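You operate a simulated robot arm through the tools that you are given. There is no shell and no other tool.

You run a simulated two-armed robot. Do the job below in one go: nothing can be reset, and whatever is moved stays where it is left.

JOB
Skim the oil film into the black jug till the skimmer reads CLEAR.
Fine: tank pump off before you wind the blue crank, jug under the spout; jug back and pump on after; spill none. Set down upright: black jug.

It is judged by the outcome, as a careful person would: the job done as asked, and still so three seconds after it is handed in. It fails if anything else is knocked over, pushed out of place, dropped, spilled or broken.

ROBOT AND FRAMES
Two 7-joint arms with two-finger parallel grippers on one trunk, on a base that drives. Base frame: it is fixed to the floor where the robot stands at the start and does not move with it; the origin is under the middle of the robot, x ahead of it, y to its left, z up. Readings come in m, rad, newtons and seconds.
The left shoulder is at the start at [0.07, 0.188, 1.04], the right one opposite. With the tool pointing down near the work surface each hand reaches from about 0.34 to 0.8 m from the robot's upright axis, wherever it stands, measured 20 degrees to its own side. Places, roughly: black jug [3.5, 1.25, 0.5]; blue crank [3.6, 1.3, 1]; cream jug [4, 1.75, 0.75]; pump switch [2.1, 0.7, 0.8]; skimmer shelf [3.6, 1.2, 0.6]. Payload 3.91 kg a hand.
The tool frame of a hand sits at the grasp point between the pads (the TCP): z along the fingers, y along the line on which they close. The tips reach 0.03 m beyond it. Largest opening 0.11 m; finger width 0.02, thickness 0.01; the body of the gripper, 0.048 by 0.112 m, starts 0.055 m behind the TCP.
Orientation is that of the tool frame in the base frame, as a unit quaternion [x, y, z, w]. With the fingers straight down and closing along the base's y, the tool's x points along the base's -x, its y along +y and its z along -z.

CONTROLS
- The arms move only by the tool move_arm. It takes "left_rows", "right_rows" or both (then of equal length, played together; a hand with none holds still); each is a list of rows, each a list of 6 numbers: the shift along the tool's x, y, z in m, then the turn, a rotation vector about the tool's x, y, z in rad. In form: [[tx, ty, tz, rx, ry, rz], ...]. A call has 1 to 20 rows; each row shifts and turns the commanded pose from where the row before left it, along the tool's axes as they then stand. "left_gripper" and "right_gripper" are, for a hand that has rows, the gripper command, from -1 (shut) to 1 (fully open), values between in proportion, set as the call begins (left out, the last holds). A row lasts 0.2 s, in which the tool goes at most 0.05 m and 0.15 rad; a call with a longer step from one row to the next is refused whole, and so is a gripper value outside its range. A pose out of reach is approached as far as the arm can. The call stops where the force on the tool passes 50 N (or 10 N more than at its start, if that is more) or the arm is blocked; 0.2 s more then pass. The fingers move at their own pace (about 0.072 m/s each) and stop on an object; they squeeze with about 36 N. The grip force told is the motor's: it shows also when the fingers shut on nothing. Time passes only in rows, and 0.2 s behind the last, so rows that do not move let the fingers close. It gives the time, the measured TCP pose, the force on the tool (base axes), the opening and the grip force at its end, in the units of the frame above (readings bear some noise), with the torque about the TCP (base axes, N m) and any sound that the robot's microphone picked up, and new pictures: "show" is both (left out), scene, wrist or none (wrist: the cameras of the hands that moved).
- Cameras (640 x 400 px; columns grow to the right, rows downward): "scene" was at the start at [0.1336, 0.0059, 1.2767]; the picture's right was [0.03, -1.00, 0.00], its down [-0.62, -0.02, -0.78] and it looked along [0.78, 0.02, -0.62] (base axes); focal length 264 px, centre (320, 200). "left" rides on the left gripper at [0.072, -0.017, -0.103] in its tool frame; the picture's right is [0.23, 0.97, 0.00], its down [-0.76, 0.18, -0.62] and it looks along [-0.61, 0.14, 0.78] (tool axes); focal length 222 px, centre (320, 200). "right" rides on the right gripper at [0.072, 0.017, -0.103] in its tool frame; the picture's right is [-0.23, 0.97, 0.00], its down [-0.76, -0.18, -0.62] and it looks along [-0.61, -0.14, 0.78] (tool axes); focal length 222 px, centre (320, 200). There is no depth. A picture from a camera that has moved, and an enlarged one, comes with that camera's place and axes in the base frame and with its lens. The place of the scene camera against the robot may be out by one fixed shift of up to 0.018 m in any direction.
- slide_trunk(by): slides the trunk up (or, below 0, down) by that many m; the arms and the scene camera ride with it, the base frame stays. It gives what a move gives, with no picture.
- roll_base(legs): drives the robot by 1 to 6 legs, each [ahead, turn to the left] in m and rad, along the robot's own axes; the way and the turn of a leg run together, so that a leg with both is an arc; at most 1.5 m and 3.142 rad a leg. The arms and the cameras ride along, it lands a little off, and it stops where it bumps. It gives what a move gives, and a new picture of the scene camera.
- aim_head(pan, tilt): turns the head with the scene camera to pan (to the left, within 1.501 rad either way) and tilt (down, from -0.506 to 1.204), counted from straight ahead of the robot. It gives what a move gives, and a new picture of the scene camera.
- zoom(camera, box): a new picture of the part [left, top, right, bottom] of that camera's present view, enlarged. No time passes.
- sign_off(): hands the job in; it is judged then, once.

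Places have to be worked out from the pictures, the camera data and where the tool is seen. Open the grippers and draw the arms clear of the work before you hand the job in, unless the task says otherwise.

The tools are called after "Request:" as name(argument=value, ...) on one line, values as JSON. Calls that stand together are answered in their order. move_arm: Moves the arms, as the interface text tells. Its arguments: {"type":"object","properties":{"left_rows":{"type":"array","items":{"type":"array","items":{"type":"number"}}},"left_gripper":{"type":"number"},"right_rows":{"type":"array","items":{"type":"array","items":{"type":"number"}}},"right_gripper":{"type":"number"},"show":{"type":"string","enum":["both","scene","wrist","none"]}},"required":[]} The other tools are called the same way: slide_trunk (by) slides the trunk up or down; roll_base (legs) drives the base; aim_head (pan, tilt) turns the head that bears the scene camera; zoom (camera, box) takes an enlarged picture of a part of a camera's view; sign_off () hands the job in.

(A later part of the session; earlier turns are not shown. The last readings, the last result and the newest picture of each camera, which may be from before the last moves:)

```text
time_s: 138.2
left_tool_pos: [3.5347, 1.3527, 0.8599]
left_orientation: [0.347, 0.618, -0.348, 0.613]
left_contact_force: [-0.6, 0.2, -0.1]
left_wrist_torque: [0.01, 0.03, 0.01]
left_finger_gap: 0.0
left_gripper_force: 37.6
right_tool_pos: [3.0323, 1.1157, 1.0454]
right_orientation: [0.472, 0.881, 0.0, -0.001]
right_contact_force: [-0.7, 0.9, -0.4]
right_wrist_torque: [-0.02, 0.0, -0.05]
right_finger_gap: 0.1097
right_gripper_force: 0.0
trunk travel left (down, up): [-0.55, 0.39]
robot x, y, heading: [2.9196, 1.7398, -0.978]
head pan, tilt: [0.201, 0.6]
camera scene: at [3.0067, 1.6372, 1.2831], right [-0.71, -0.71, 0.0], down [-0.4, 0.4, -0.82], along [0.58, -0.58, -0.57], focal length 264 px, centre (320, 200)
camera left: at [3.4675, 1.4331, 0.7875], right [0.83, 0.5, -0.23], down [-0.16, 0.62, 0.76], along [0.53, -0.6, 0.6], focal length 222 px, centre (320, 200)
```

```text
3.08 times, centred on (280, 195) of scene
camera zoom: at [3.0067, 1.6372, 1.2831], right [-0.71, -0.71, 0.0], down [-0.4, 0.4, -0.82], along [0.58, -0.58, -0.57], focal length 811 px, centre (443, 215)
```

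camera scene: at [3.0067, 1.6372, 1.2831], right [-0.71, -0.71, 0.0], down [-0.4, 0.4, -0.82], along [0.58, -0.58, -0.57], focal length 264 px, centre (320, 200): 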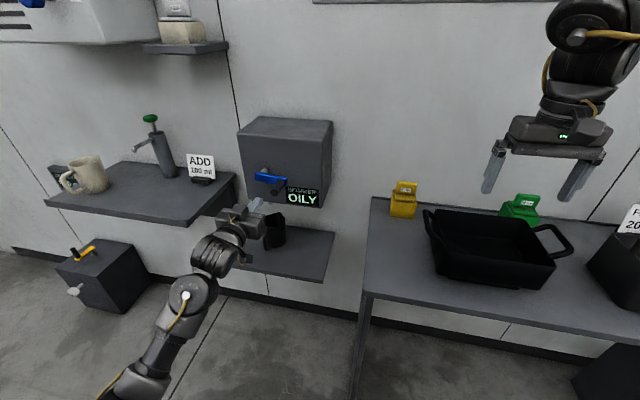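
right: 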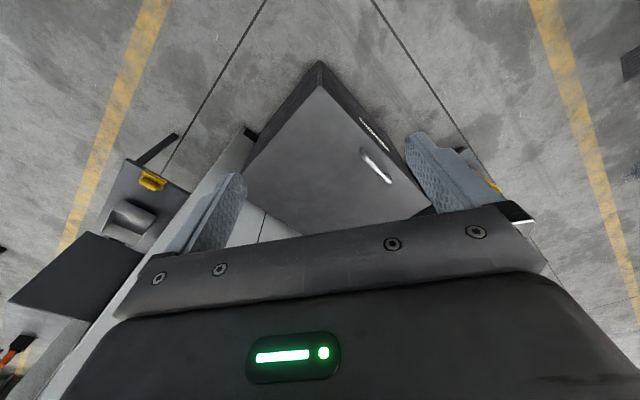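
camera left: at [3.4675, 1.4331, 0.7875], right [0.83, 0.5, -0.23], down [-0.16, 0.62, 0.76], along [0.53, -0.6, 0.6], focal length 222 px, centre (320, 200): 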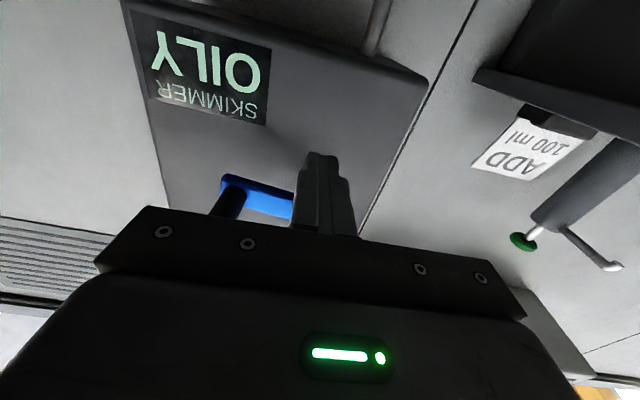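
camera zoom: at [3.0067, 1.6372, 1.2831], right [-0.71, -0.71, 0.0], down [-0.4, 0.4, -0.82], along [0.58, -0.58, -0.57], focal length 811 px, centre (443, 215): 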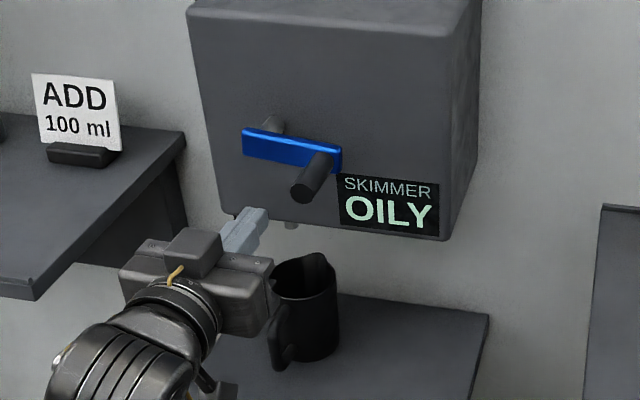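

The handle slipped out of the grip near 3 o'clock, where the pull is vertical; nothing else was touched. I'll push the handle round with the closed fingers as a peg instead: retreat, go above the handle, advance again and push on clockwise.

Request:
move_arm(left_rows=[[0, 0, -0.04, 0, 0, 0], [0, 0, -0.037, 0, 0, 0], [-0.03, -0.017, 0, 0, 0, 0], [-0.03, -0.017, 0, 0, 0, 0], [-0.0278, -0.0167, 0, 0, 0, 0], [0, 0, 0, 0, 0, 0]], left_gripper=-1)

Request:
zoom(camera="left", box=[200, 60, 440, 210])

```text
time_s: 139.6
left_tool_pos: [3.4556, 1.391, 0.9467]
left_orientation: [0.347, 0.618, -0.349, 0.613]
left_contact_force: [0.0, 0.3, 0.3]
left_wrist_torque: [0.0, 0.02, 0.02]
left_finger_gap: 0.0001
left_gripper_force: 37.5
right_tool_pos: [3.0311, 1.117, 1.045]
right_orientation: [0.472, 0.881, -0.001, -0.001]
right_contact_force: [0.5, 0.5, 0.0]
right_wrist_torque: [-0.03, 0.03, -0.02]
right_finger_gap: 0.1098
right_gripper_force: 0.1
trunk travel left (down, up): [-0.55, 0.39]
robot x, y, heading: [2.9149, 1.7344, -0.983]
head pan, tilt: [0.201, 0.6]
camera scene: at [3.007, 1.6377, 1.2832], right [-0.71, -0.71, 0.0], down [-0.4, 0.4, -0.83], along [0.58, -0.58, -0.56], focal length 264 px, centre (320, 200)
camera left: at [3.3856, 1.4703, 0.8747], right [0.83, 0.5, -0.23], down [-0.16, 0.62, 0.76], along [0.53, -0.6, 0.6], focal length 222 px, centre (320, 200)
```

scene: 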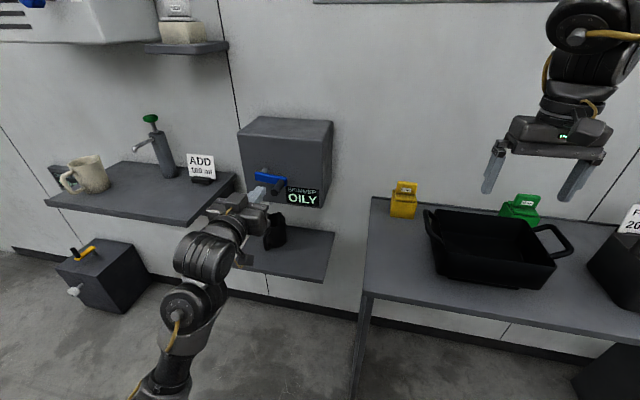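
left: 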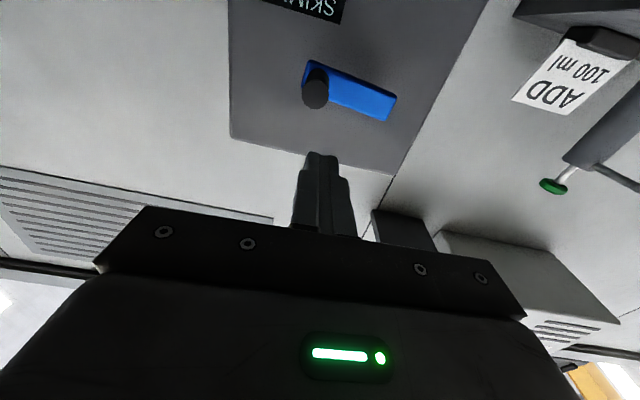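

```text
2.67 times, centred on (320, 135) of left
camera zoom: at [3.3856, 1.4703, 0.8747], right [0.83, 0.5, -0.23], down [-0.16, 0.62, 0.76], along [0.53, -0.6, 0.6], focal length 592 px, centre (320, 373)
```

zoom: 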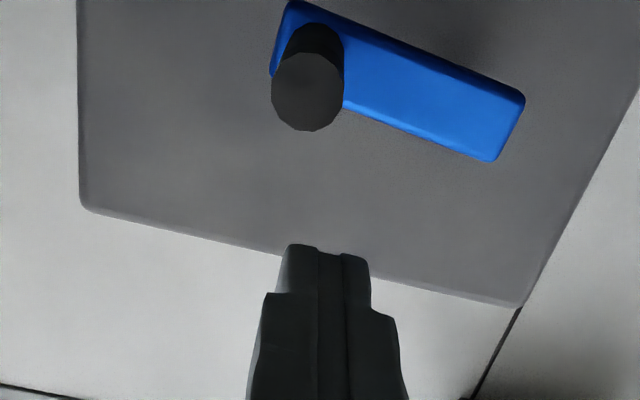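

The handle is 35 mm below and 12 mm right of the peg, i.e. at about 95°. I advance beside it and push clockwise round the lower half.

Request:
move_arm(left_rows=[[0, 0, 0.04, 0, 0, 0], [0, 0, 0.036, 0, 0, 0], [0.0142, -0.0058, 0, 0, 0, 0], [0.0151, -0.002, 0, 0, 0, 0], [0.0151, 0.002, 0, 0, 0, 0], [0.0142, 0.0058, 0, 0, 0, 0], [0.0121, 0.0093, 0, 0, 0, 0], [0.0093, 0.0121, 0, 0, 0, 0], [0, 0, 0, 0, 0, 0]])

Request:
zoom(camera="scene", box=[200, 130, 360, 260])

Request:
zoom(camera="left", box=[160, 60, 480, 260])

```text
time_s: 141.6
left_tool_pos: [3.5122, 1.3383, 0.8662]
left_orientation: [0.348, 0.618, -0.348, 0.613]
left_contact_force: [-0.8, -0.7, 0.6]
left_wrist_torque: [0.02, 0.0, 0.0]
left_finger_gap: 0.0
left_gripper_force: 37.1
right_tool_pos: [3.0317, 1.1159, 1.0434]
right_orientation: [0.473, 0.881, 0.0, -0.001]
right_contact_force: [0.3, -0.1, 0.6]
right_wrist_torque: [-0.02, -0.04, -0.02]
right_finger_gap: 0.1101
right_gripper_force: 0.1
trunk travel left (down, up): [-0.55, 0.39]
robot x, y, heading: [2.9176, 1.7386, -0.991]
head pan, tilt: [0.201, 0.6]
camera scene: at [3.0063, 1.6368, 1.2831], right [-0.71, -0.71, 0.0], down [-0.4, 0.4, -0.82], along [0.58, -0.58, -0.57], focal length 264 px, centre (320, 200)
camera left: at [3.4428, 1.4177, 0.7942], right [0.83, 0.5, -0.23], down [-0.16, 0.62, 0.76], along [0.53, -0.6, 0.6], focal length 222 px, centre (320, 200)
```

scene: 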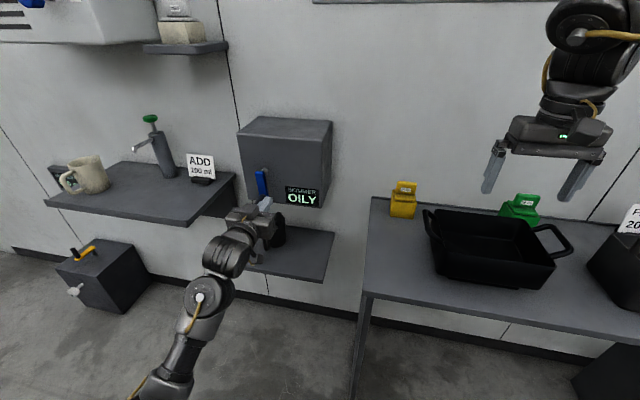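
left: 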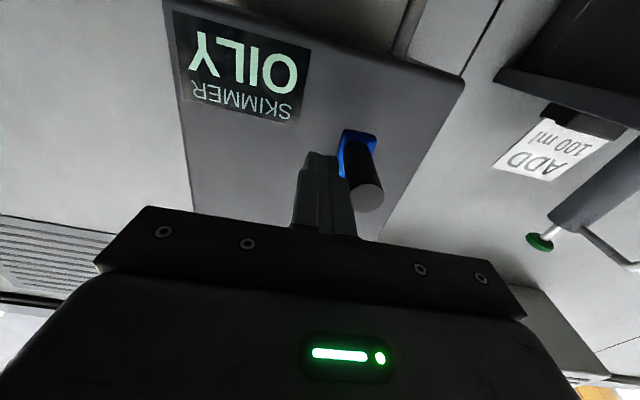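

```text
3.08 times, centred on (280, 195) of scene
camera zoom: at [3.0063, 1.6368, 1.2831], right [-0.71, -0.71, 0.0], down [-0.4, 0.4, -0.82], along [0.58, -0.58, -0.57], focal length 811 px, centre (443, 215)
```

zoom: 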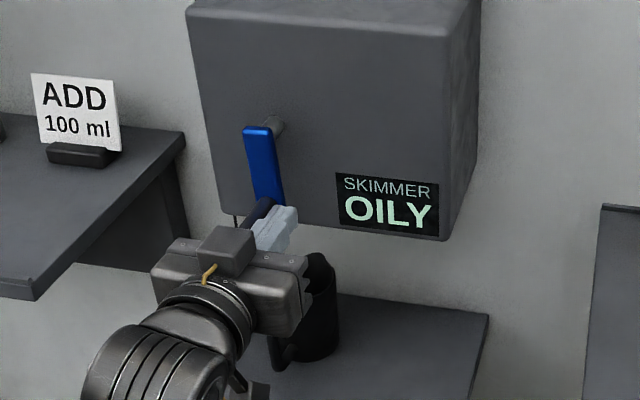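

```text
2.00 times, centred on (320, 160) of left
camera zoom: at [3.4428, 1.4177, 0.7942], right [0.83, 0.5, -0.23], down [-0.16, 0.62, 0.76], along [0.53, -0.6, 0.6], focal length 444 px, centre (320, 280)
```

zoom: 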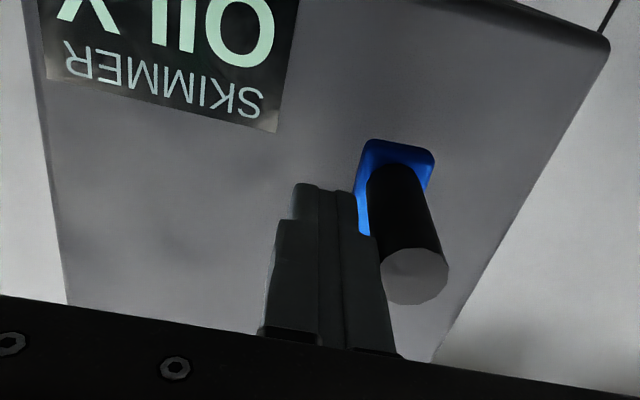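

The peg method works: the handle is now at the bottom. I push on clockwise another 180°.

Request:
move_arm(left_rows=[[0.0058, 0.0142, 0, 0, 0, 0], [0.002, 0.0151, 0, 0, 0, 0], [-0.002, 0.0151, 0, 0, 0, 0], [-0.0058, 0.0142, 0, 0, 0, 0], [-0.0093, 0.0121, 0, 0, 0, 0], [-0.0121, 0.0093, 0, 0, 0, 0], [-0.0142, 0.0058, 0, 0, 0, 0], [-0.0151, 0.002, 0, 0, 0, 0], [-0.0151, -0.002, 0, 0, 0, 0], [-0.0142, -0.0058, 0, 0, 0, 0], [-0.0121, -0.0093, 0, 0, 0, 0], [-0.0093, -0.0121, 0, 0, 0, 0]])

Request:
zoom(camera="scene", box=[200, 110, 360, 270])

```text
time_s: 144.2
left_tool_pos: [3.5606, 1.3671, 0.9708]
left_orientation: [0.346, 0.618, -0.348, 0.615]
left_contact_force: [1.0, 0.7, 0.0]
left_wrist_torque: [-0.01, 0.01, 0.01]
left_finger_gap: 0.0
left_gripper_force: 37.8
right_tool_pos: [3.0311, 1.1154, 1.0432]
right_orientation: [0.473, 0.881, 0.001, -0.001]
right_contact_force: [-0.2, -0.3, 0.5]
right_wrist_torque: [-0.01, -0.01, 0.01]
right_finger_gap: 0.1099
right_gripper_force: 0.1
trunk travel left (down, up): [-0.55, 0.39]
robot x, y, heading: [2.9218, 1.7379, -0.981]
head pan, tilt: [0.201, 0.6]
camera scene: at [3.0062, 1.6369, 1.2833], right [-0.7, -0.71, 0.0], down [-0.4, 0.4, -0.82], along [0.59, -0.58, -0.57], focal length 264 px, centre (320, 200)
camera left: at [3.4924, 1.4475, 0.8984], right [0.83, 0.5, -0.23], down [-0.17, 0.63, 0.76], along [0.53, -0.6, 0.6], focal length 222 px, centre (320, 200)
```

scene: 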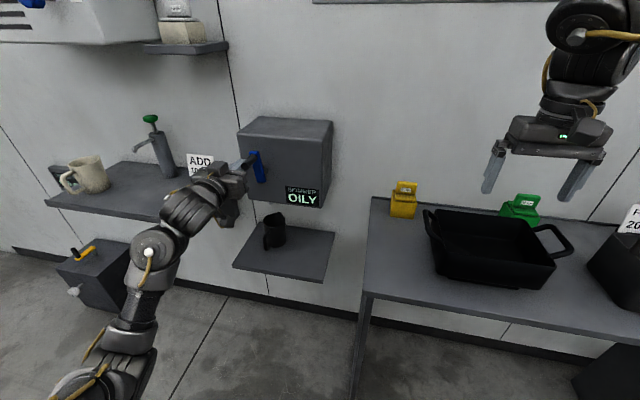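
left: 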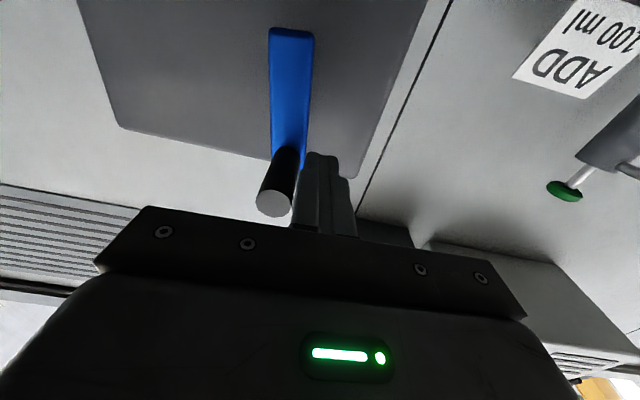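

```text
2.50 times, centred on (280, 190) of scene
camera zoom: at [3.0062, 1.6369, 1.2833], right [-0.7, -0.71, 0.0], down [-0.4, 0.4, -0.82], along [0.59, -0.58, -0.57], focal length 659 px, centre (420, 225)
```

zoom: 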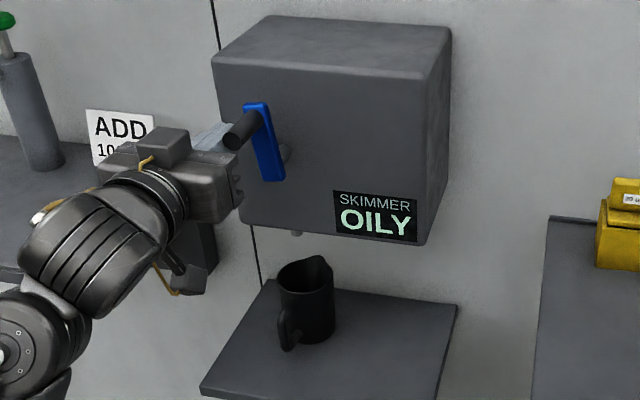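

One full turn is done, still OILY. I go on winding, 300° per call.

Request:
move_arm(left_rows=[[-0.0058, -0.0142, 0, 0, 0, 0], [-0.002, -0.0151, 0, 0, 0, 0], [0.002, -0.0151, 0, 0, 0, 0], [0.0058, -0.0142, 0, 0, 0, 0], [0.0093, -0.0121, 0, 0, 0, 0], [0.0121, -0.0093, 0, 0, 0, 0], [0.0142, -0.0058, 0, 0, 0, 0], [0.0151, -0.002, 0, 0, 0, 0], [0.0151, 0.002, 0, 0, 0, 0], [0.0142, 0.0058, 0, 0, 0, 0], [0.0121, 0.0093, 0, 0, 0, 0], [0.0093, 0.0121, 0, 0, 0, 0], [0.0058, 0.0142, 0, 0, 0, 0], [0.002, 0.0151, 0, 0, 0, 0], [-0.002, 0.0151, 0, 0, 0, 0], [-0.0058, 0.0142, 0, 0, 0, 0], [-0.0093, 0.0121, 0, 0, 0, 0], [-0.0121, 0.0093, 0, 0, 0, 0], [-0.0142, 0.0058, 0, 0, 0, 0], [-0.0151, 0.002, 0, 0, 0, 0]])

Request:
zoom(camera="scene", box=[200, 110, 360, 270])

Request:
zoom(camera="scene", box=[250, 190, 310, 240])

```text
time_s: 148.3
left_tool_pos: [3.5866, 1.3814, 0.9165]
left_orientation: [0.348, 0.618, -0.348, 0.613]
left_contact_force: [-0.5, -0.6, -2.4]
left_wrist_torque: [0.0, 0.01, 0.02]
left_finger_gap: 0.0
left_gripper_force: 37.5
right_tool_pos: [3.0308, 1.1155, 1.0444]
right_orientation: [0.473, 0.881, 0.0, -0.001]
right_contact_force: [0.4, 0.4, -0.6]
right_wrist_torque: [0.0, -0.01, -0.01]
right_finger_gap: 0.1099
right_gripper_force: 0.0
trunk travel left (down, up): [-0.55, 0.39]
robot x, y, heading: [2.9191, 1.7378, -0.981]
head pan, tilt: [0.201, 0.6]
camera scene: at [3.0065, 1.6367, 1.2831], right [-0.71, -0.71, 0.0], down [-0.4, 0.4, -0.82], along [0.58, -0.58, -0.57], focal length 264 px, centre (320, 200)
camera left: at [3.5177, 1.4628, 0.8446], right [0.83, 0.5, -0.23], down [-0.16, 0.62, 0.76], along [0.53, -0.6, 0.6], focal length 222 px, centre (320, 200)
```

scene: 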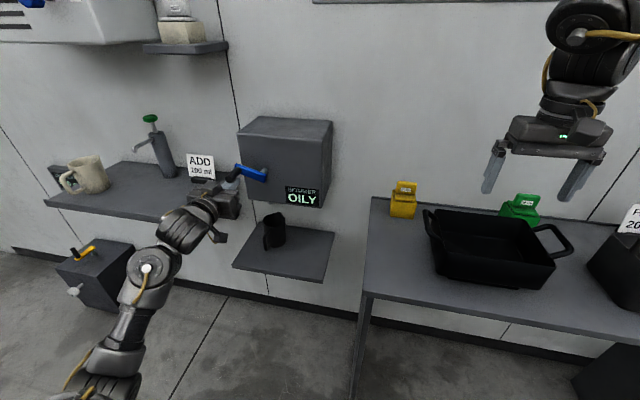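
left: 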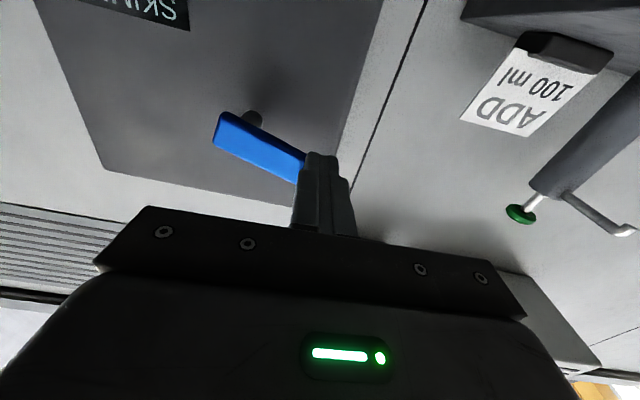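

```text
2.50 times, centred on (280, 190) of scene
camera zoom: at [3.0065, 1.6367, 1.2831], right [-0.71, -0.71, 0.0], down [-0.4, 0.4, -0.82], along [0.58, -0.58, -0.57], focal length 659 px, centre (420, 225)
```

zoom: 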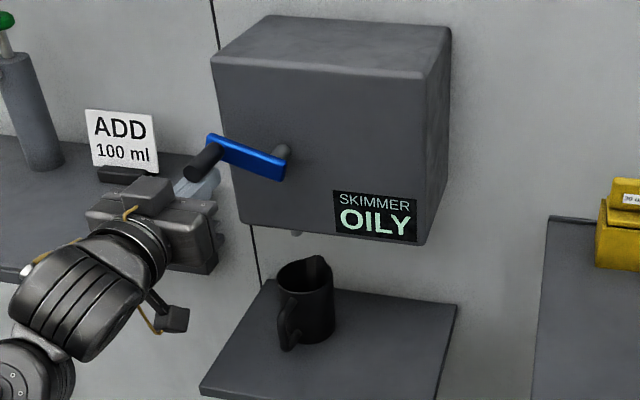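

```text
8.00 times, centred on (280, 215) of scene
camera zoom: at [3.0065, 1.6367, 1.2831], right [-0.71, -0.71, 0.0], down [-0.4, 0.4, -0.82], along [0.58, -0.58, -0.57], focal length 2108 px, centre (640, 80)
```

zoom: 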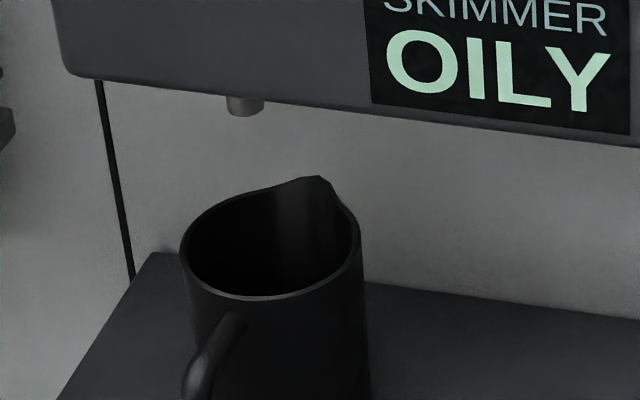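

About 1.8 turns so far, no oil visible yet. I wind on clockwise another 300°.

Request:
move_arm(left_rows=[[-0.0151, -0.002, 0, 0, 0, 0], [-0.0142, -0.0058, 0, 0, 0, 0], [-0.0121, -0.0093, 0, 0, 0, 0], [-0.0093, -0.0121, 0, 0, 0, 0], [-0.0058, -0.0142, 0, 0, 0, 0], [-0.002, -0.0151, 0, 0, 0, 0], [0.002, -0.0151, 0, 0, 0, 0], [0.0058, -0.0142, 0, 0, 0, 0], [0.0093, -0.0121, 0, 0, 0, 0], [0.0121, -0.0093, 0, 0, 0, 0], [0.0142, -0.0058, 0, 0, 0, 0], [0.0151, -0.002, 0, 0, 0, 0], [0.0151, 0.002, 0, 0, 0, 0], [0.0142, 0.0058, 0, 0, 0, 0], [0.0121, 0.0093, 0, 0, 0, 0], [0.0093, 0.0121, 0, 0, 0, 0], [0.0058, 0.0142, 0, 0, 0, 0], [0.002, 0.0151, 0, 0, 0, 0], [-0.002, 0.0151, 0, 0, 0, 0], [-0.0058, 0.0142, 0, 0, 0, 0]])

Request:
zoom(camera="scene", box=[200, 110, 360, 270])

Request:
zoom(camera="scene", box=[250, 190, 310, 240])

```text
time_s: 152.6
left_tool_pos: [3.5617, 1.3692, 0.8664]
left_orientation: [0.346, 0.619, -0.347, 0.614]
left_contact_force: [-0.7, -0.7, -1.5]
left_wrist_torque: [0.01, 0.04, 0.0]
left_finger_gap: 0.0003
left_gripper_force: 37.6
right_tool_pos: [3.0323, 1.1161, 1.0444]
right_orientation: [0.473, 0.881, -0.001, -0.002]
right_contact_force: [0.6, -1.4, 0.1]
right_wrist_torque: [0.01, 0.0, -0.02]
right_finger_gap: 0.1098
right_gripper_force: 0.0
trunk travel left (down, up): [-0.55, 0.39]
robot x, y, heading: [2.9193, 1.7352, -0.984]
head pan, tilt: [0.201, 0.6]
camera scene: at [3.0071, 1.6373, 1.2831], right [-0.7, -0.71, 0.0], down [-0.4, 0.4, -0.82], along [0.58, -0.58, -0.57], focal length 264 px, centre (320, 200)
camera left: at [3.4936, 1.4479, 0.7943], right [0.83, 0.5, -0.23], down [-0.16, 0.62, 0.76], along [0.53, -0.6, 0.6], focal length 222 px, centre (320, 200)
```

scene: 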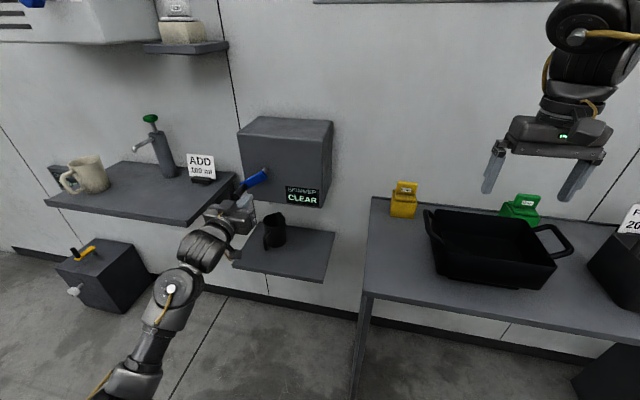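
left: 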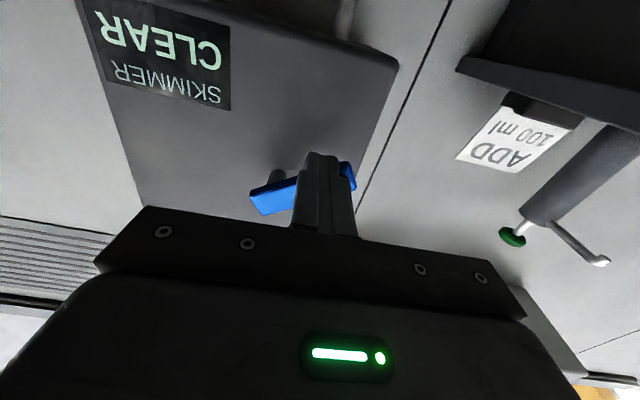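

```text
2.50 times, centred on (280, 190) of scene
camera zoom: at [3.0071, 1.6373, 1.2831], right [-0.7, -0.71, 0.0], down [-0.4, 0.4, -0.82], along [0.58, -0.58, -0.57], focal length 659 px, centre (420, 225)
```

zoom: 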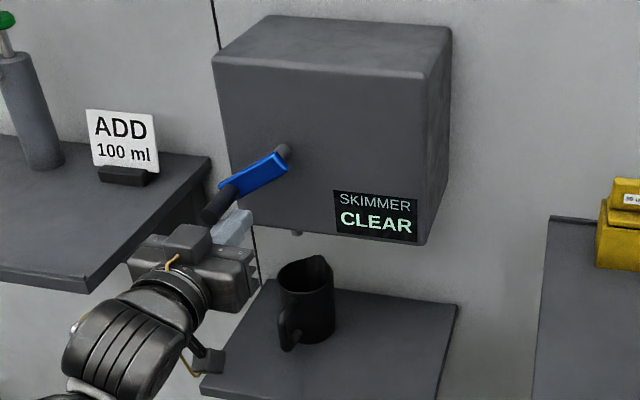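

```text
8.00 times, centred on (280, 215) of scene
camera zoom: at [3.0071, 1.6373, 1.2831], right [-0.7, -0.71, 0.0], down [-0.4, 0.4, -0.82], along [0.58, -0.58, -0.57], focal length 2108 px, centre (640, 80)
```

zoom: 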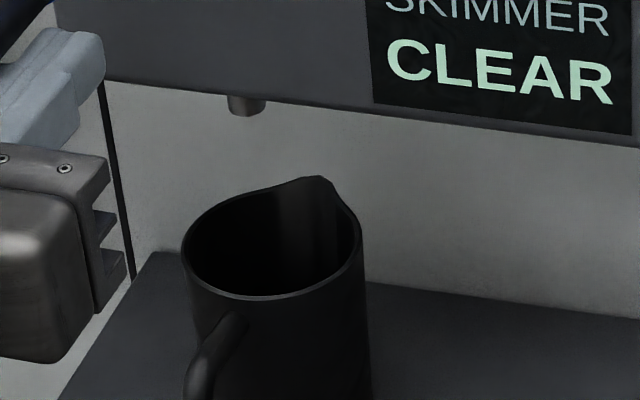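

CLEAR is shown after about 2.5 turns, so I stop cranking. I retreat straight back from the crank, lower to jug-handle height and open the fingers moderately.

Request:
move_arm(left_rows=[[0, 0, -0.03, 0, 0, 0], [0, 0, -0.03, 0, 0, 0], [0, 0, -0.03, 0, 0, 0], [0.037, 0, 0, 0, 0, 0], [0.037, 0, 0, 0, 0, 0], [0.037, 0, 0, 0, 0, 0], [0.037, 0, 0, 0, 0, 0], [0.037, 0, 0, 0, 0, 0], [0.0375, 0, 0, 0, 0, 0], [0, 0, 0, 0, 0, 0]], show="none")

Request:
move_arm(left_rows=[[0, 0.002, 0, 0, 0, 0], [0, 0, 0, 0, 0, 0], [0, 0, 0, 0, 0, 0]], left_gripper=0)

Request:
zoom(camera="left", box=[200, 20, 440, 190])

```text
time_s: 154.8
left_tool_pos: [3.5151, 1.4437, 0.6458]
left_orientation: [0.348, 0.618, -0.349, 0.613]
left_contact_force: [-0.1, 1.0, 0.1]
left_wrist_torque: [-0.01, 0.02, -0.01]
left_finger_gap: 0.0002
left_gripper_force: 37.5
right_tool_pos: [3.0319, 1.1159, 1.0433]
right_orientation: [0.472, 0.882, 0.0, 0.0]
right_contact_force: [-0.1, -0.2, -0.3]
right_wrist_torque: [0.01, -0.01, -0.01]
right_finger_gap: 0.1102
right_gripper_force: 0.0
trunk travel left (down, up): [-0.55, 0.39]
robot x, y, heading: [2.9181, 1.7393, -0.981]
head pan, tilt: [0.201, 0.6]
```

```text
time_s: 155.6
left_tool_pos: [3.5163, 1.445, 0.6458]
left_orientation: [0.347, 0.618, -0.348, 0.613]
left_contact_force: [-0.2, 0.1, 0.7]
left_wrist_torque: [-0.01, 0.0, 0.01]
left_finger_gap: 0.055
left_gripper_force: 0.0
right_tool_pos: [3.0309, 1.1151, 1.0443]
right_orientation: [0.473, 0.881, 0.001, -0.001]
right_contact_force: [0.3, -0.5, 0.1]
right_wrist_torque: [0.04, 0.02, 0.0]
right_finger_gap: 0.11
right_gripper_force: 0.0
trunk travel left (down, up): [-0.55, 0.39]
robot x, y, heading: [2.9218, 1.7355, -0.984]
head pan, tilt: [0.201, 0.6]
camera scene: at [3.0065, 1.6371, 1.2831], right [-0.71, -0.71, 0.0], down [-0.4, 0.4, -0.82], along [0.58, -0.58, -0.57], focal length 264 px, centre (320, 200)
camera left: at [3.4479, 1.5247, 0.5745], right [0.83, 0.5, -0.23], down [-0.16, 0.62, 0.76], along [0.53, -0.6, 0.6], focal length 222 px, centre (320, 200)
```

scene: 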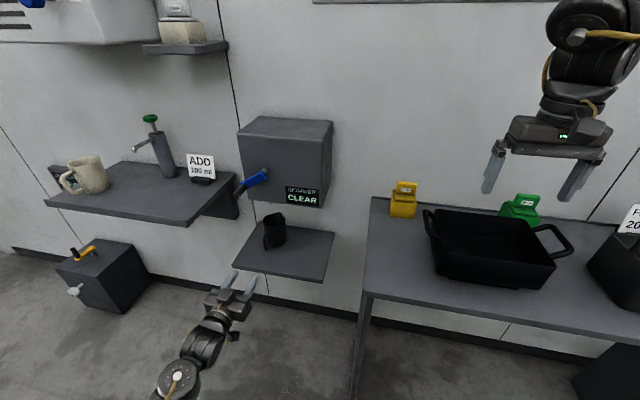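
left: 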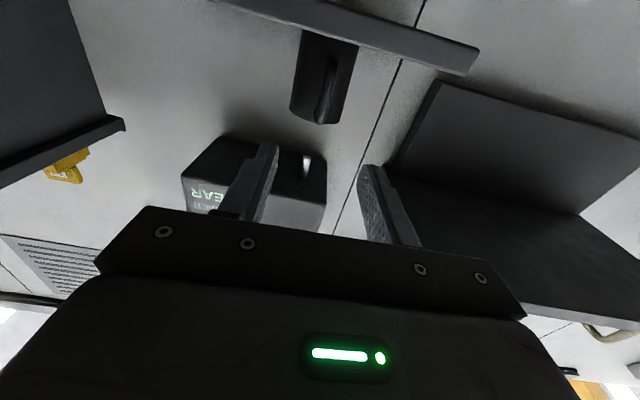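

```text
2.35 times, centred on (320, 105) of left
camera zoom: at [3.4479, 1.5247, 0.5745], right [0.83, 0.5, -0.23], down [-0.16, 0.62, 0.76], along [0.53, -0.6, 0.6], focal length 523 px, centre (320, 424)
```

zoom: 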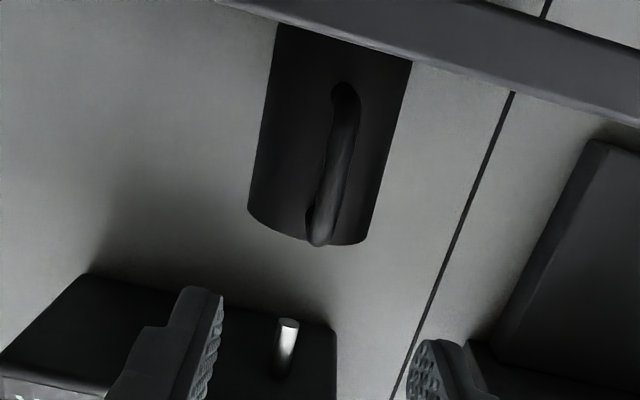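

The jug handle is 0.16 m ahead, 4–5 mm to the left. I advance onto it slowly with the fingers open 55 mm.

Request:
move_arm(left_rows=[[0.0015, 0.0025, 0.025, 0, 0, 0], [0.0015, 0.002, 0.025, 0, 0, 0], [0, 0, 0.025, 0, 0, 0], [0, 0, 0.025, 0, 0, 0], [0, 0, 0.02, 0, 0, 0], [0, 0, 0.02, 0, 0, 0], [0, 0, 0.018, 0, 0, 0], [0, 0, 0, 0, 0, 0]])

Request:
zoom(camera="left", box=[200, 60, 440, 210])

Request:
zoom(camera="scene", box=[210, 180, 330, 280])

```text
time_s: 157.3
left_tool_pos: [3.601, 1.3139, 0.6437]
left_orientation: [0.348, 0.617, -0.349, 0.614]
left_contact_force: [-0.5, 0.2, 0.0]
left_wrist_torque: [0.03, 0.0, 0.0]
left_finger_gap: 0.055
left_gripper_force: 0.0
right_tool_pos: [3.0307, 1.116, 1.0447]
right_orientation: [0.473, 0.881, 0.0, 0.0]
right_contact_force: [-0.5, 1.1, -1.4]
right_wrist_torque: [0.02, 0.02, 0.01]
right_finger_gap: 0.1098
right_gripper_force: 0.1
trunk travel left (down, up): [-0.55, 0.39]
robot x, y, heading: [2.9158, 1.7383, -0.983]
head pan, tilt: [0.201, 0.6]
camera scene: at [3.0064, 1.6373, 1.2832], right [-0.71, -0.71, 0.0], down [-0.4, 0.4, -0.83], along [0.58, -0.58, -0.56], focal length 264 px, centre (320, 200)
camera left: at [3.5326, 1.3943, 0.571], right [0.83, 0.5, -0.23], down [-0.17, 0.62, 0.76], along [0.53, -0.6, 0.6], focal length 222 px, centre (320, 200)
```

scene: 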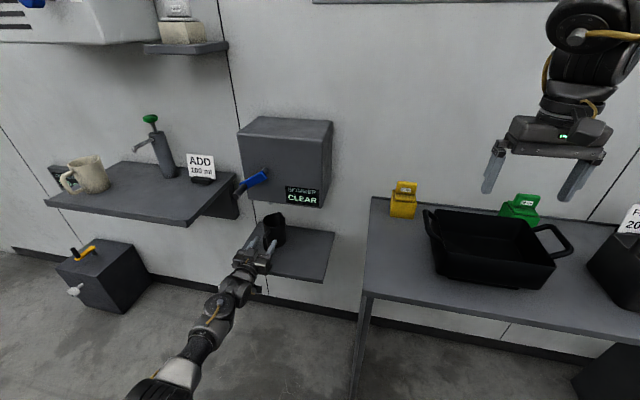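
left: 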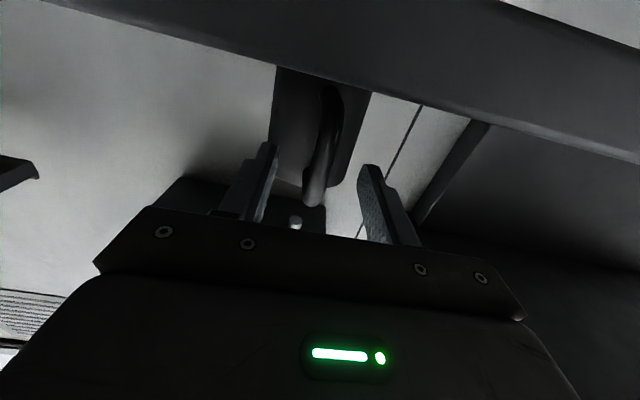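

```text
2.67 times, centred on (320, 135) of left
camera zoom: at [3.5326, 1.3943, 0.571], right [0.83, 0.5, -0.23], down [-0.17, 0.62, 0.76], along [0.53, -0.6, 0.6], focal length 592 px, centre (320, 373)
```

zoom: 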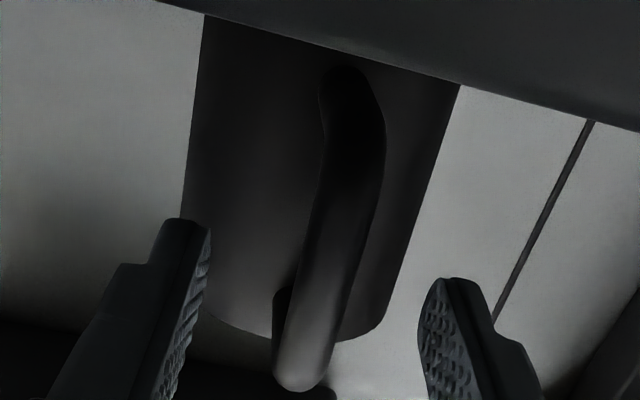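

```text
4.00 times, centred on (270, 230) of scene
camera zoom: at [3.0064, 1.6373, 1.2832], right [-0.71, -0.71, 0.0], down [-0.4, 0.4, -0.83], along [0.58, -0.58, -0.56], focal length 1054 px, centre (520, 80)
```

zoom: 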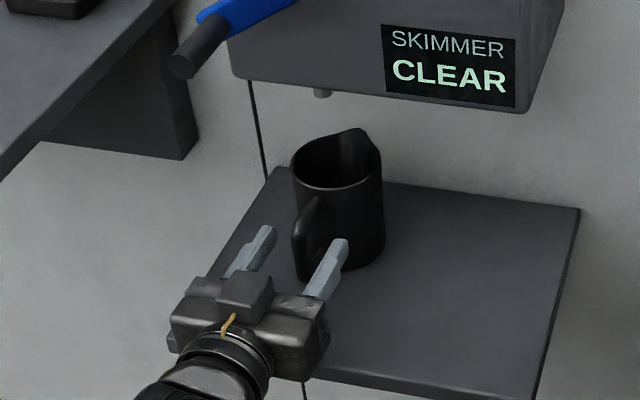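

The handle is between the fingers; I close on it, then slide the jug slowly back.

Request:
move_arm(left_rows=[[0, 0, 0, 0, 0, 0], [0, 0, 0, 0, 0, 0], [0, 0, 0, 0, 0, 0], [0, 0, 0, 0, 0, 0]], left_gripper=-1, show="none")

Request:
move_arm(left_rows=[[-0.001, -0.003, -0.0006, 0, 0, 0], [0, -0.006, -0.0012, 0, 0, 0], [0, -0.01, -0.002, 0, 0, 0], [0, -0.01, -0.002, 0, 0, 0], [0, -0.01, -0.002, 0, 0, 0], [0, -0.01, -0.002, 0, 0, 0], [0, -0.01, -0.002, 0, 0, 0], [0, -0.006, -0.0012, 0, 0, 0], [0, -0.003, -0.0006, 0, 0, 0], [0, 0, 0, 0, 0, 0]])

Request:
zoom(camera="scene", box=[220, 190, 340, 290])

```text
time_s: 158.3
left_tool_pos: [3.6016, 1.3142, 0.6423]
left_orientation: [0.347, 0.617, -0.348, 0.614]
left_contact_force: [1.0, -0.2, 0.5]
left_wrist_torque: [-0.02, -0.07, -0.01]
left_finger_gap: 0.0119
left_gripper_force: 36.1
right_tool_pos: [3.0322, 1.115, 1.0434]
right_orientation: [0.473, 0.881, 0.0, 0.0]
right_contact_force: [0.3, -0.4, -0.1]
right_wrist_torque: [0.01, 0.01, -0.01]
right_finger_gap: 0.1103
right_gripper_force: 0.0
trunk travel left (down, up): [-0.55, 0.39]
robot x, y, heading: [2.9206, 1.7381, -0.982]
head pan, tilt: [0.201, 0.6]
```

```text
time_s: 160.6
left_tool_pos: [3.5343, 1.2897, 0.6433]
left_orientation: [0.348, 0.617, -0.349, 0.614]
left_contact_force: [1.5, -0.1, 3.1]
left_wrist_torque: [-0.09, -0.13, 0.02]
left_finger_gap: 0.0119
left_gripper_force: 35.9
right_tool_pos: [3.0308, 1.1154, 1.0448]
right_orientation: [0.472, 0.881, 0.0, 0.0]
right_contact_force: [-0.4, -0.7, -0.2]
right_wrist_torque: [0.0, -0.03, 0.03]
right_finger_gap: 0.1101
right_gripper_force: 0.0
trunk travel left (down, up): [-0.55, 0.39]
robot x, y, heading: [2.9161, 1.7391, -0.988]
head pan, tilt: [0.201, 0.6]
camera scene: at [3.0062, 1.6373, 1.2832], right [-0.71, -0.71, 0.0], down [-0.4, 0.4, -0.83], along [0.58, -0.58, -0.56], focal length 264 px, centre (320, 200)
camera left: at [3.4661, 1.3694, 0.5707], right [0.83, 0.5, -0.23], down [-0.16, 0.62, 0.76], along [0.53, -0.6, 0.6], focal length 222 px, centre (320, 200)
```

scene: 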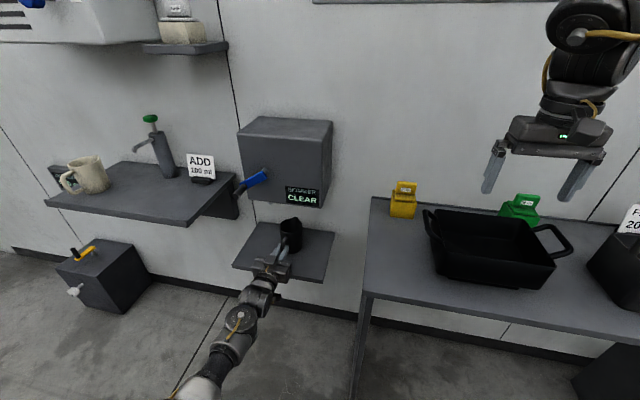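
left: 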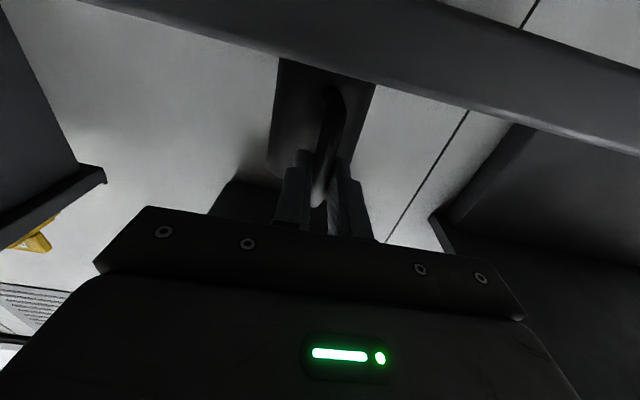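

```text
4.00 times, centred on (280, 240) of scene
camera zoom: at [3.0062, 1.6373, 1.2832], right [-0.71, -0.71, 0.0], down [-0.4, 0.4, -0.83], along [0.58, -0.58, -0.56], focal length 1054 px, centre (480, 40)
```

zoom: 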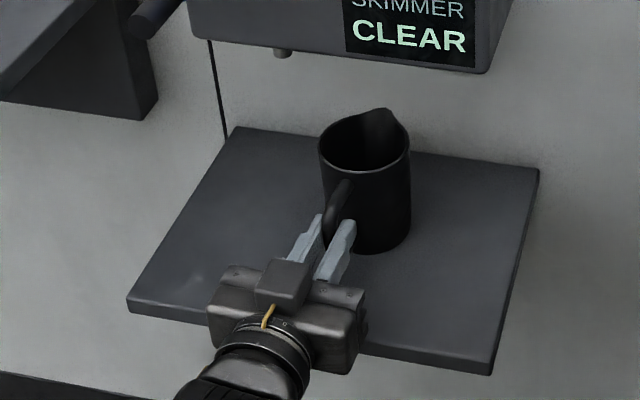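

Halfway back and upright. Remaining: 0.0725 m right and 0.0155 m toward me to the jug's original spot.

Request:
move_arm(left_rows=[[0, -0.004, -0.001, 0, 0, 0], [0, -0.008, -0.0017, 0, 0, 0], [0, -0.01, -0.0021, 0, 0, 0], [0, -0.01, -0.0021, 0, 0, 0], [0, -0.01, -0.0021, 0, 0, 0], [0, -0.01, -0.0021, 0, 0, 0], [0, -0.01, -0.0021, 0, 0, 0], [0, -0.007, -0.0015, 0, 0, 0], [0, -0.0035, -0.0008, 0, 0, 0], [0, 0, 0, 0, 0, 0]])

Request:
zoom(camera="scene", box=[240, 200, 360, 300])

```text
time_s: 162.8
left_tool_pos: [3.4644, 1.2667, 0.6422]
left_orientation: [0.347, 0.618, -0.348, 0.614]
left_contact_force: [1.1, 1.1, 5.9]
left_wrist_torque: [-0.13, -0.18, 0.07]
left_finger_gap: 0.0119
left_gripper_force: 36.3
right_tool_pos: [3.0315, 1.1159, 1.044]
right_orientation: [0.473, 0.881, 0.0, -0.001]
right_contact_force: [-0.7, 0.6, -0.2]
right_wrist_torque: [0.02, 0.01, 0.02]
right_finger_gap: 0.1099
right_gripper_force: 0.0
trunk travel left (down, up): [-0.55, 0.39]
robot x, y, heading: [2.9196, 1.7395, -0.982]
head pan, tilt: [0.201, 0.6]
camera scene: at [3.006, 1.6377, 1.2832], right [-0.71, -0.71, 0.0], down [-0.4, 0.4, -0.83], along [0.59, -0.58, -0.56], focal length 264 px, centre (320, 200)
camera left: at [3.3963, 1.3466, 0.5706], right [0.83, 0.5, -0.23], down [-0.16, 0.62, 0.76], along [0.53, -0.6, 0.6], focal length 222 px, centre (320, 200)
```

scene: 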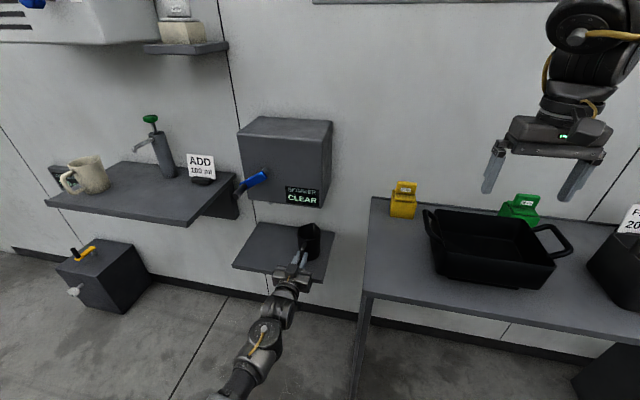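
left: 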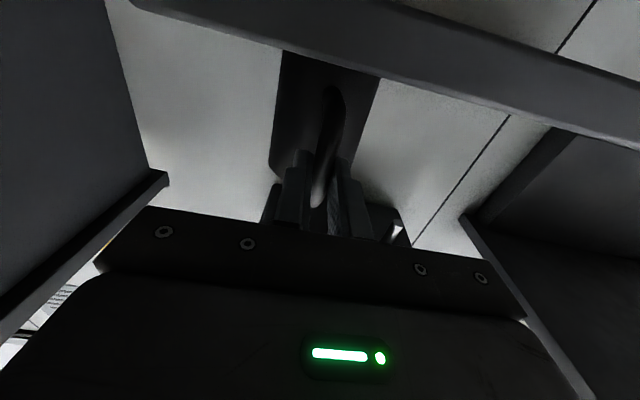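

```text
4.00 times, centred on (300, 250) of scene
camera zoom: at [3.006, 1.6377, 1.2832], right [-0.71, -0.71, 0.0], down [-0.4, 0.4, -0.83], along [0.59, -0.58, -0.56], focal length 1054 px, centre (400, 0)
```

zoom: 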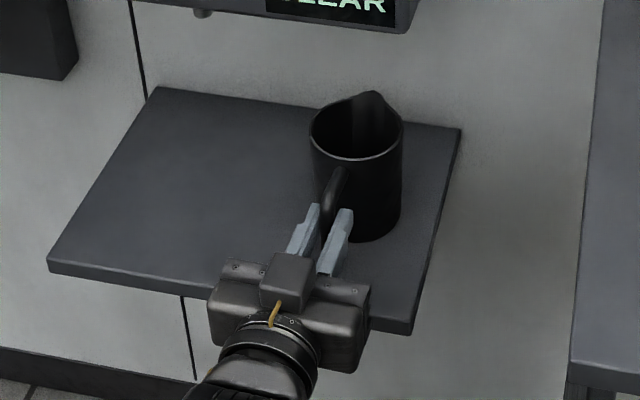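

The jug is back at its original place (same picture position as before). I open and withdraw straight back.

Request:
move_arm(left_rows=[[0, 0, 0, 0, 0, 0], [0, 0, 0, 0, 0, 0], [0, 0, -0.02, 0, 0, 0], [0, 0, -0.025, 0, 0, 0], [0, 0, -0.025, 0, 0, 0], [0, 0, -0.03, 0, 0, 0], [0, 0, -0.03, 0, 0, 0], [0, 0, 0, 0, 0, 0]], left_gripper=-0.3)

Request:
zoom(camera="scene", box=[220, 130, 360, 290])

```text
time_s: 164.6
left_tool_pos: [3.3971, 1.3746, 0.6431]
left_orientation: [0.347, 0.619, -0.347, 0.614]
left_contact_force: [0.5, 0.6, 0.2]
left_wrist_torque: [0.0, 0.02, -0.01]
left_finger_gap: 0.0387
left_gripper_force: 0.1
right_tool_pos: [3.0306, 1.1143, 1.0444]
right_orientation: [0.472, 0.881, 0.001, -0.002]
right_contact_force: [0.0, 0.1, -0.5]
right_wrist_torque: [0.0, 0.0, -0.04]
right_finger_gap: 0.1101
right_gripper_force: 0.1
trunk travel left (down, up): [-0.55, 0.39]
robot x, y, heading: [2.9217, 1.7355, -0.977]
head pan, tilt: [0.201, 0.6]
camera scene: at [3.0066, 1.6366, 1.2831], right [-0.71, -0.71, 0.0], down [-0.4, 0.4, -0.82], along [0.58, -0.58, -0.57], focal length 264 px, centre (320, 200)
camera left: at [3.3289, 1.4558, 0.5712], right [0.83, 0.5, -0.23], down [-0.16, 0.62, 0.76], along [0.53, -0.6, 0.6], focal length 222 px, centre (320, 200)
```

scene: 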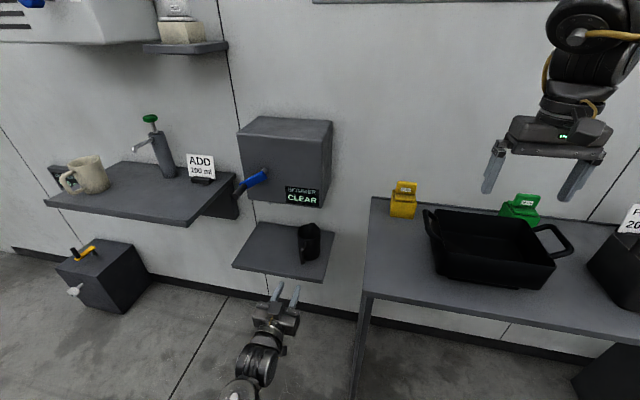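
left: 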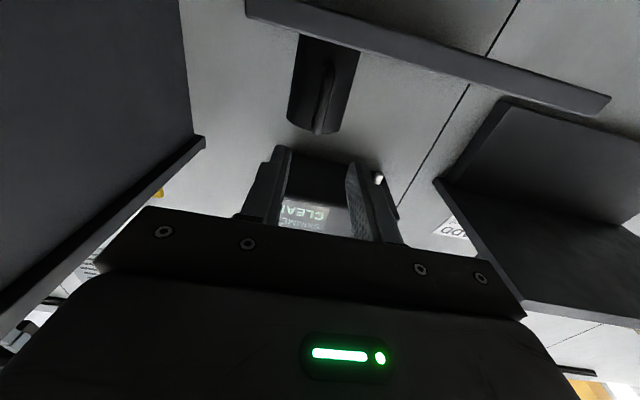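

```text
2.50 times, centred on (290, 210) of scene
camera zoom: at [3.0066, 1.6366, 1.2831], right [-0.71, -0.71, 0.0], down [-0.4, 0.4, -0.82], along [0.58, -0.58, -0.57], focal length 659 px, centre (395, 175)
```

zoom: 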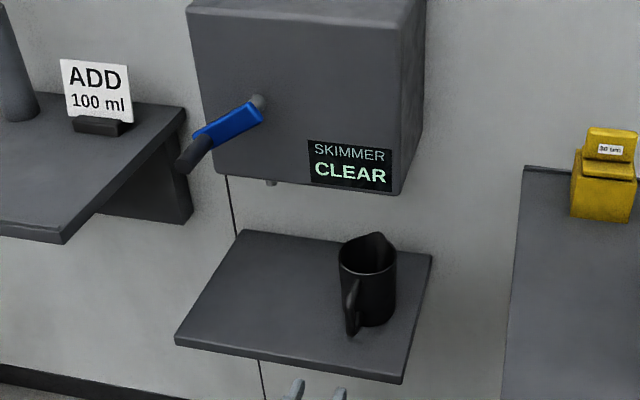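

The job at the skimmer is done: CLEAR, jug in place. I raise the left hand to pump height, back off 0.3 m, turn right along the aisle and drive back to the pump.

Request:
move_arm(left_rows=[[-0.03, 0, -0.01, 0, 0, 0], [-0.03, 0, 0, 0, 0, 0], [-0.03, 0, 0, 0, 0, 0], [-0.03, 0, 0, 0, 0, 0], [-0.03, 0, 0, 0, 0, 0], [-0.02, 0, 0, 0, 0, 0], [0, 0, 0, 0, 0, 0]], show="none")

Request:
roll_base(legs=[[-0.32, 0], [0, -1.58]])

Request:
aim_head(pan=0.0, tilt=0.5)

```text
time_s: 166.2
left_tool_pos: [3.3936, 1.3831, 0.8143]
left_orientation: [0.347, 0.618, -0.348, 0.613]
left_contact_force: [-0.9, -1.3, -0.5]
left_wrist_torque: [0.01, 0.02, 0.0]
left_finger_gap: 0.0384
left_gripper_force: 0.2
right_tool_pos: [3.0304, 1.1152, 1.0445]
right_orientation: [0.472, 0.881, 0.0, -0.001]
right_contact_force: [-0.6, 0.2, -0.8]
right_wrist_torque: [0.03, 0.0, -0.01]
right_finger_gap: 0.11
right_gripper_force: 0.1
trunk travel left (down, up): [-0.55, 0.39]
robot x, y, heading: [2.9192, 1.7377, -0.978]
head pan, tilt: [0.201, 0.6]
```

```text
time_s: 172.2
left_tool_pos: [2.3639, 1.5495, 0.8142]
left_orientation: [0.687, 0.174, -0.684, 0.171]
left_contact_force: [0.9, 0.5, -0.3]
left_wrist_torque: [0.0, 0.02, 0.03]
left_finger_gap: 0.0385
left_gripper_force: 0.0
right_tool_pos: [2.114, 1.925, 1.0444]
right_orientation: [0.964, 0.265, 0.001, -0.001]
right_contact_force: [0.4, 0.8, -0.7]
right_wrist_torque: [-0.02, -0.01, 0.0]
right_finger_gap: 0.1101
right_gripper_force: 0.0
trunk travel left (down, up): [-0.55, 0.39]
robot x, y, heading: [2.7389, 2.0055, -2.607]
head pan, tilt: [0.201, 0.6]
camera scene: at [2.6307, 1.9252, 1.2832], right [-0.67, 0.74, 0.0], down [0.42, 0.38, -0.83], along [-0.61, -0.56, -0.56], focal length 264 px, centre (320, 200)
```

scene: 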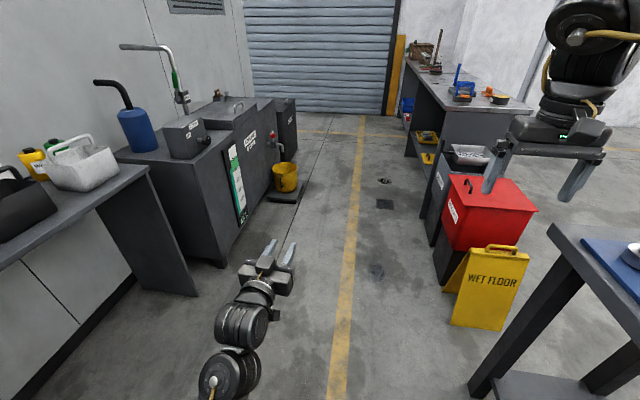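

```text
time_s: 172.9
left_tool_pos: [2.3652, 1.5493, 0.8134]
left_orientation: [0.688, 0.174, -0.684, 0.17]
left_contact_force: [-0.1, 0.4, -0.2]
left_wrist_torque: [0.0, -0.02, 0.01]
left_finger_gap: 0.0382
left_gripper_force: 0.1
right_tool_pos: [2.114, 1.925, 1.0449]
right_orientation: [0.964, 0.265, 0.001, 0.0]
right_contact_force: [-0.2, 0.2, 0.9]
right_wrist_torque: [0.03, -0.02, 0.0]
right_finger_gap: 0.1101
right_gripper_force: 0.0
trunk travel left (down, up): [-0.55, 0.39]
robot x, y, heading: [2.7391, 2.0045, -2.601]
head pan, tilt: [0.0, 0.499]
camera scene: at [2.6181, 1.9376, 1.2922], right [-0.51, 0.86, 0.0], down [0.41, 0.25, -0.88], along [-0.75, -0.45, -0.48], focal length 264 px, centre (320, 200)
```

scene: 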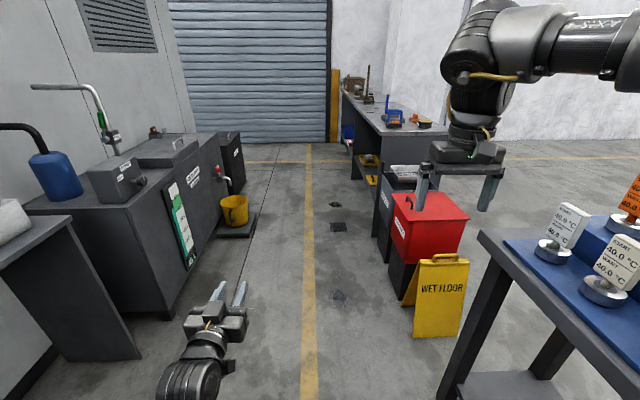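

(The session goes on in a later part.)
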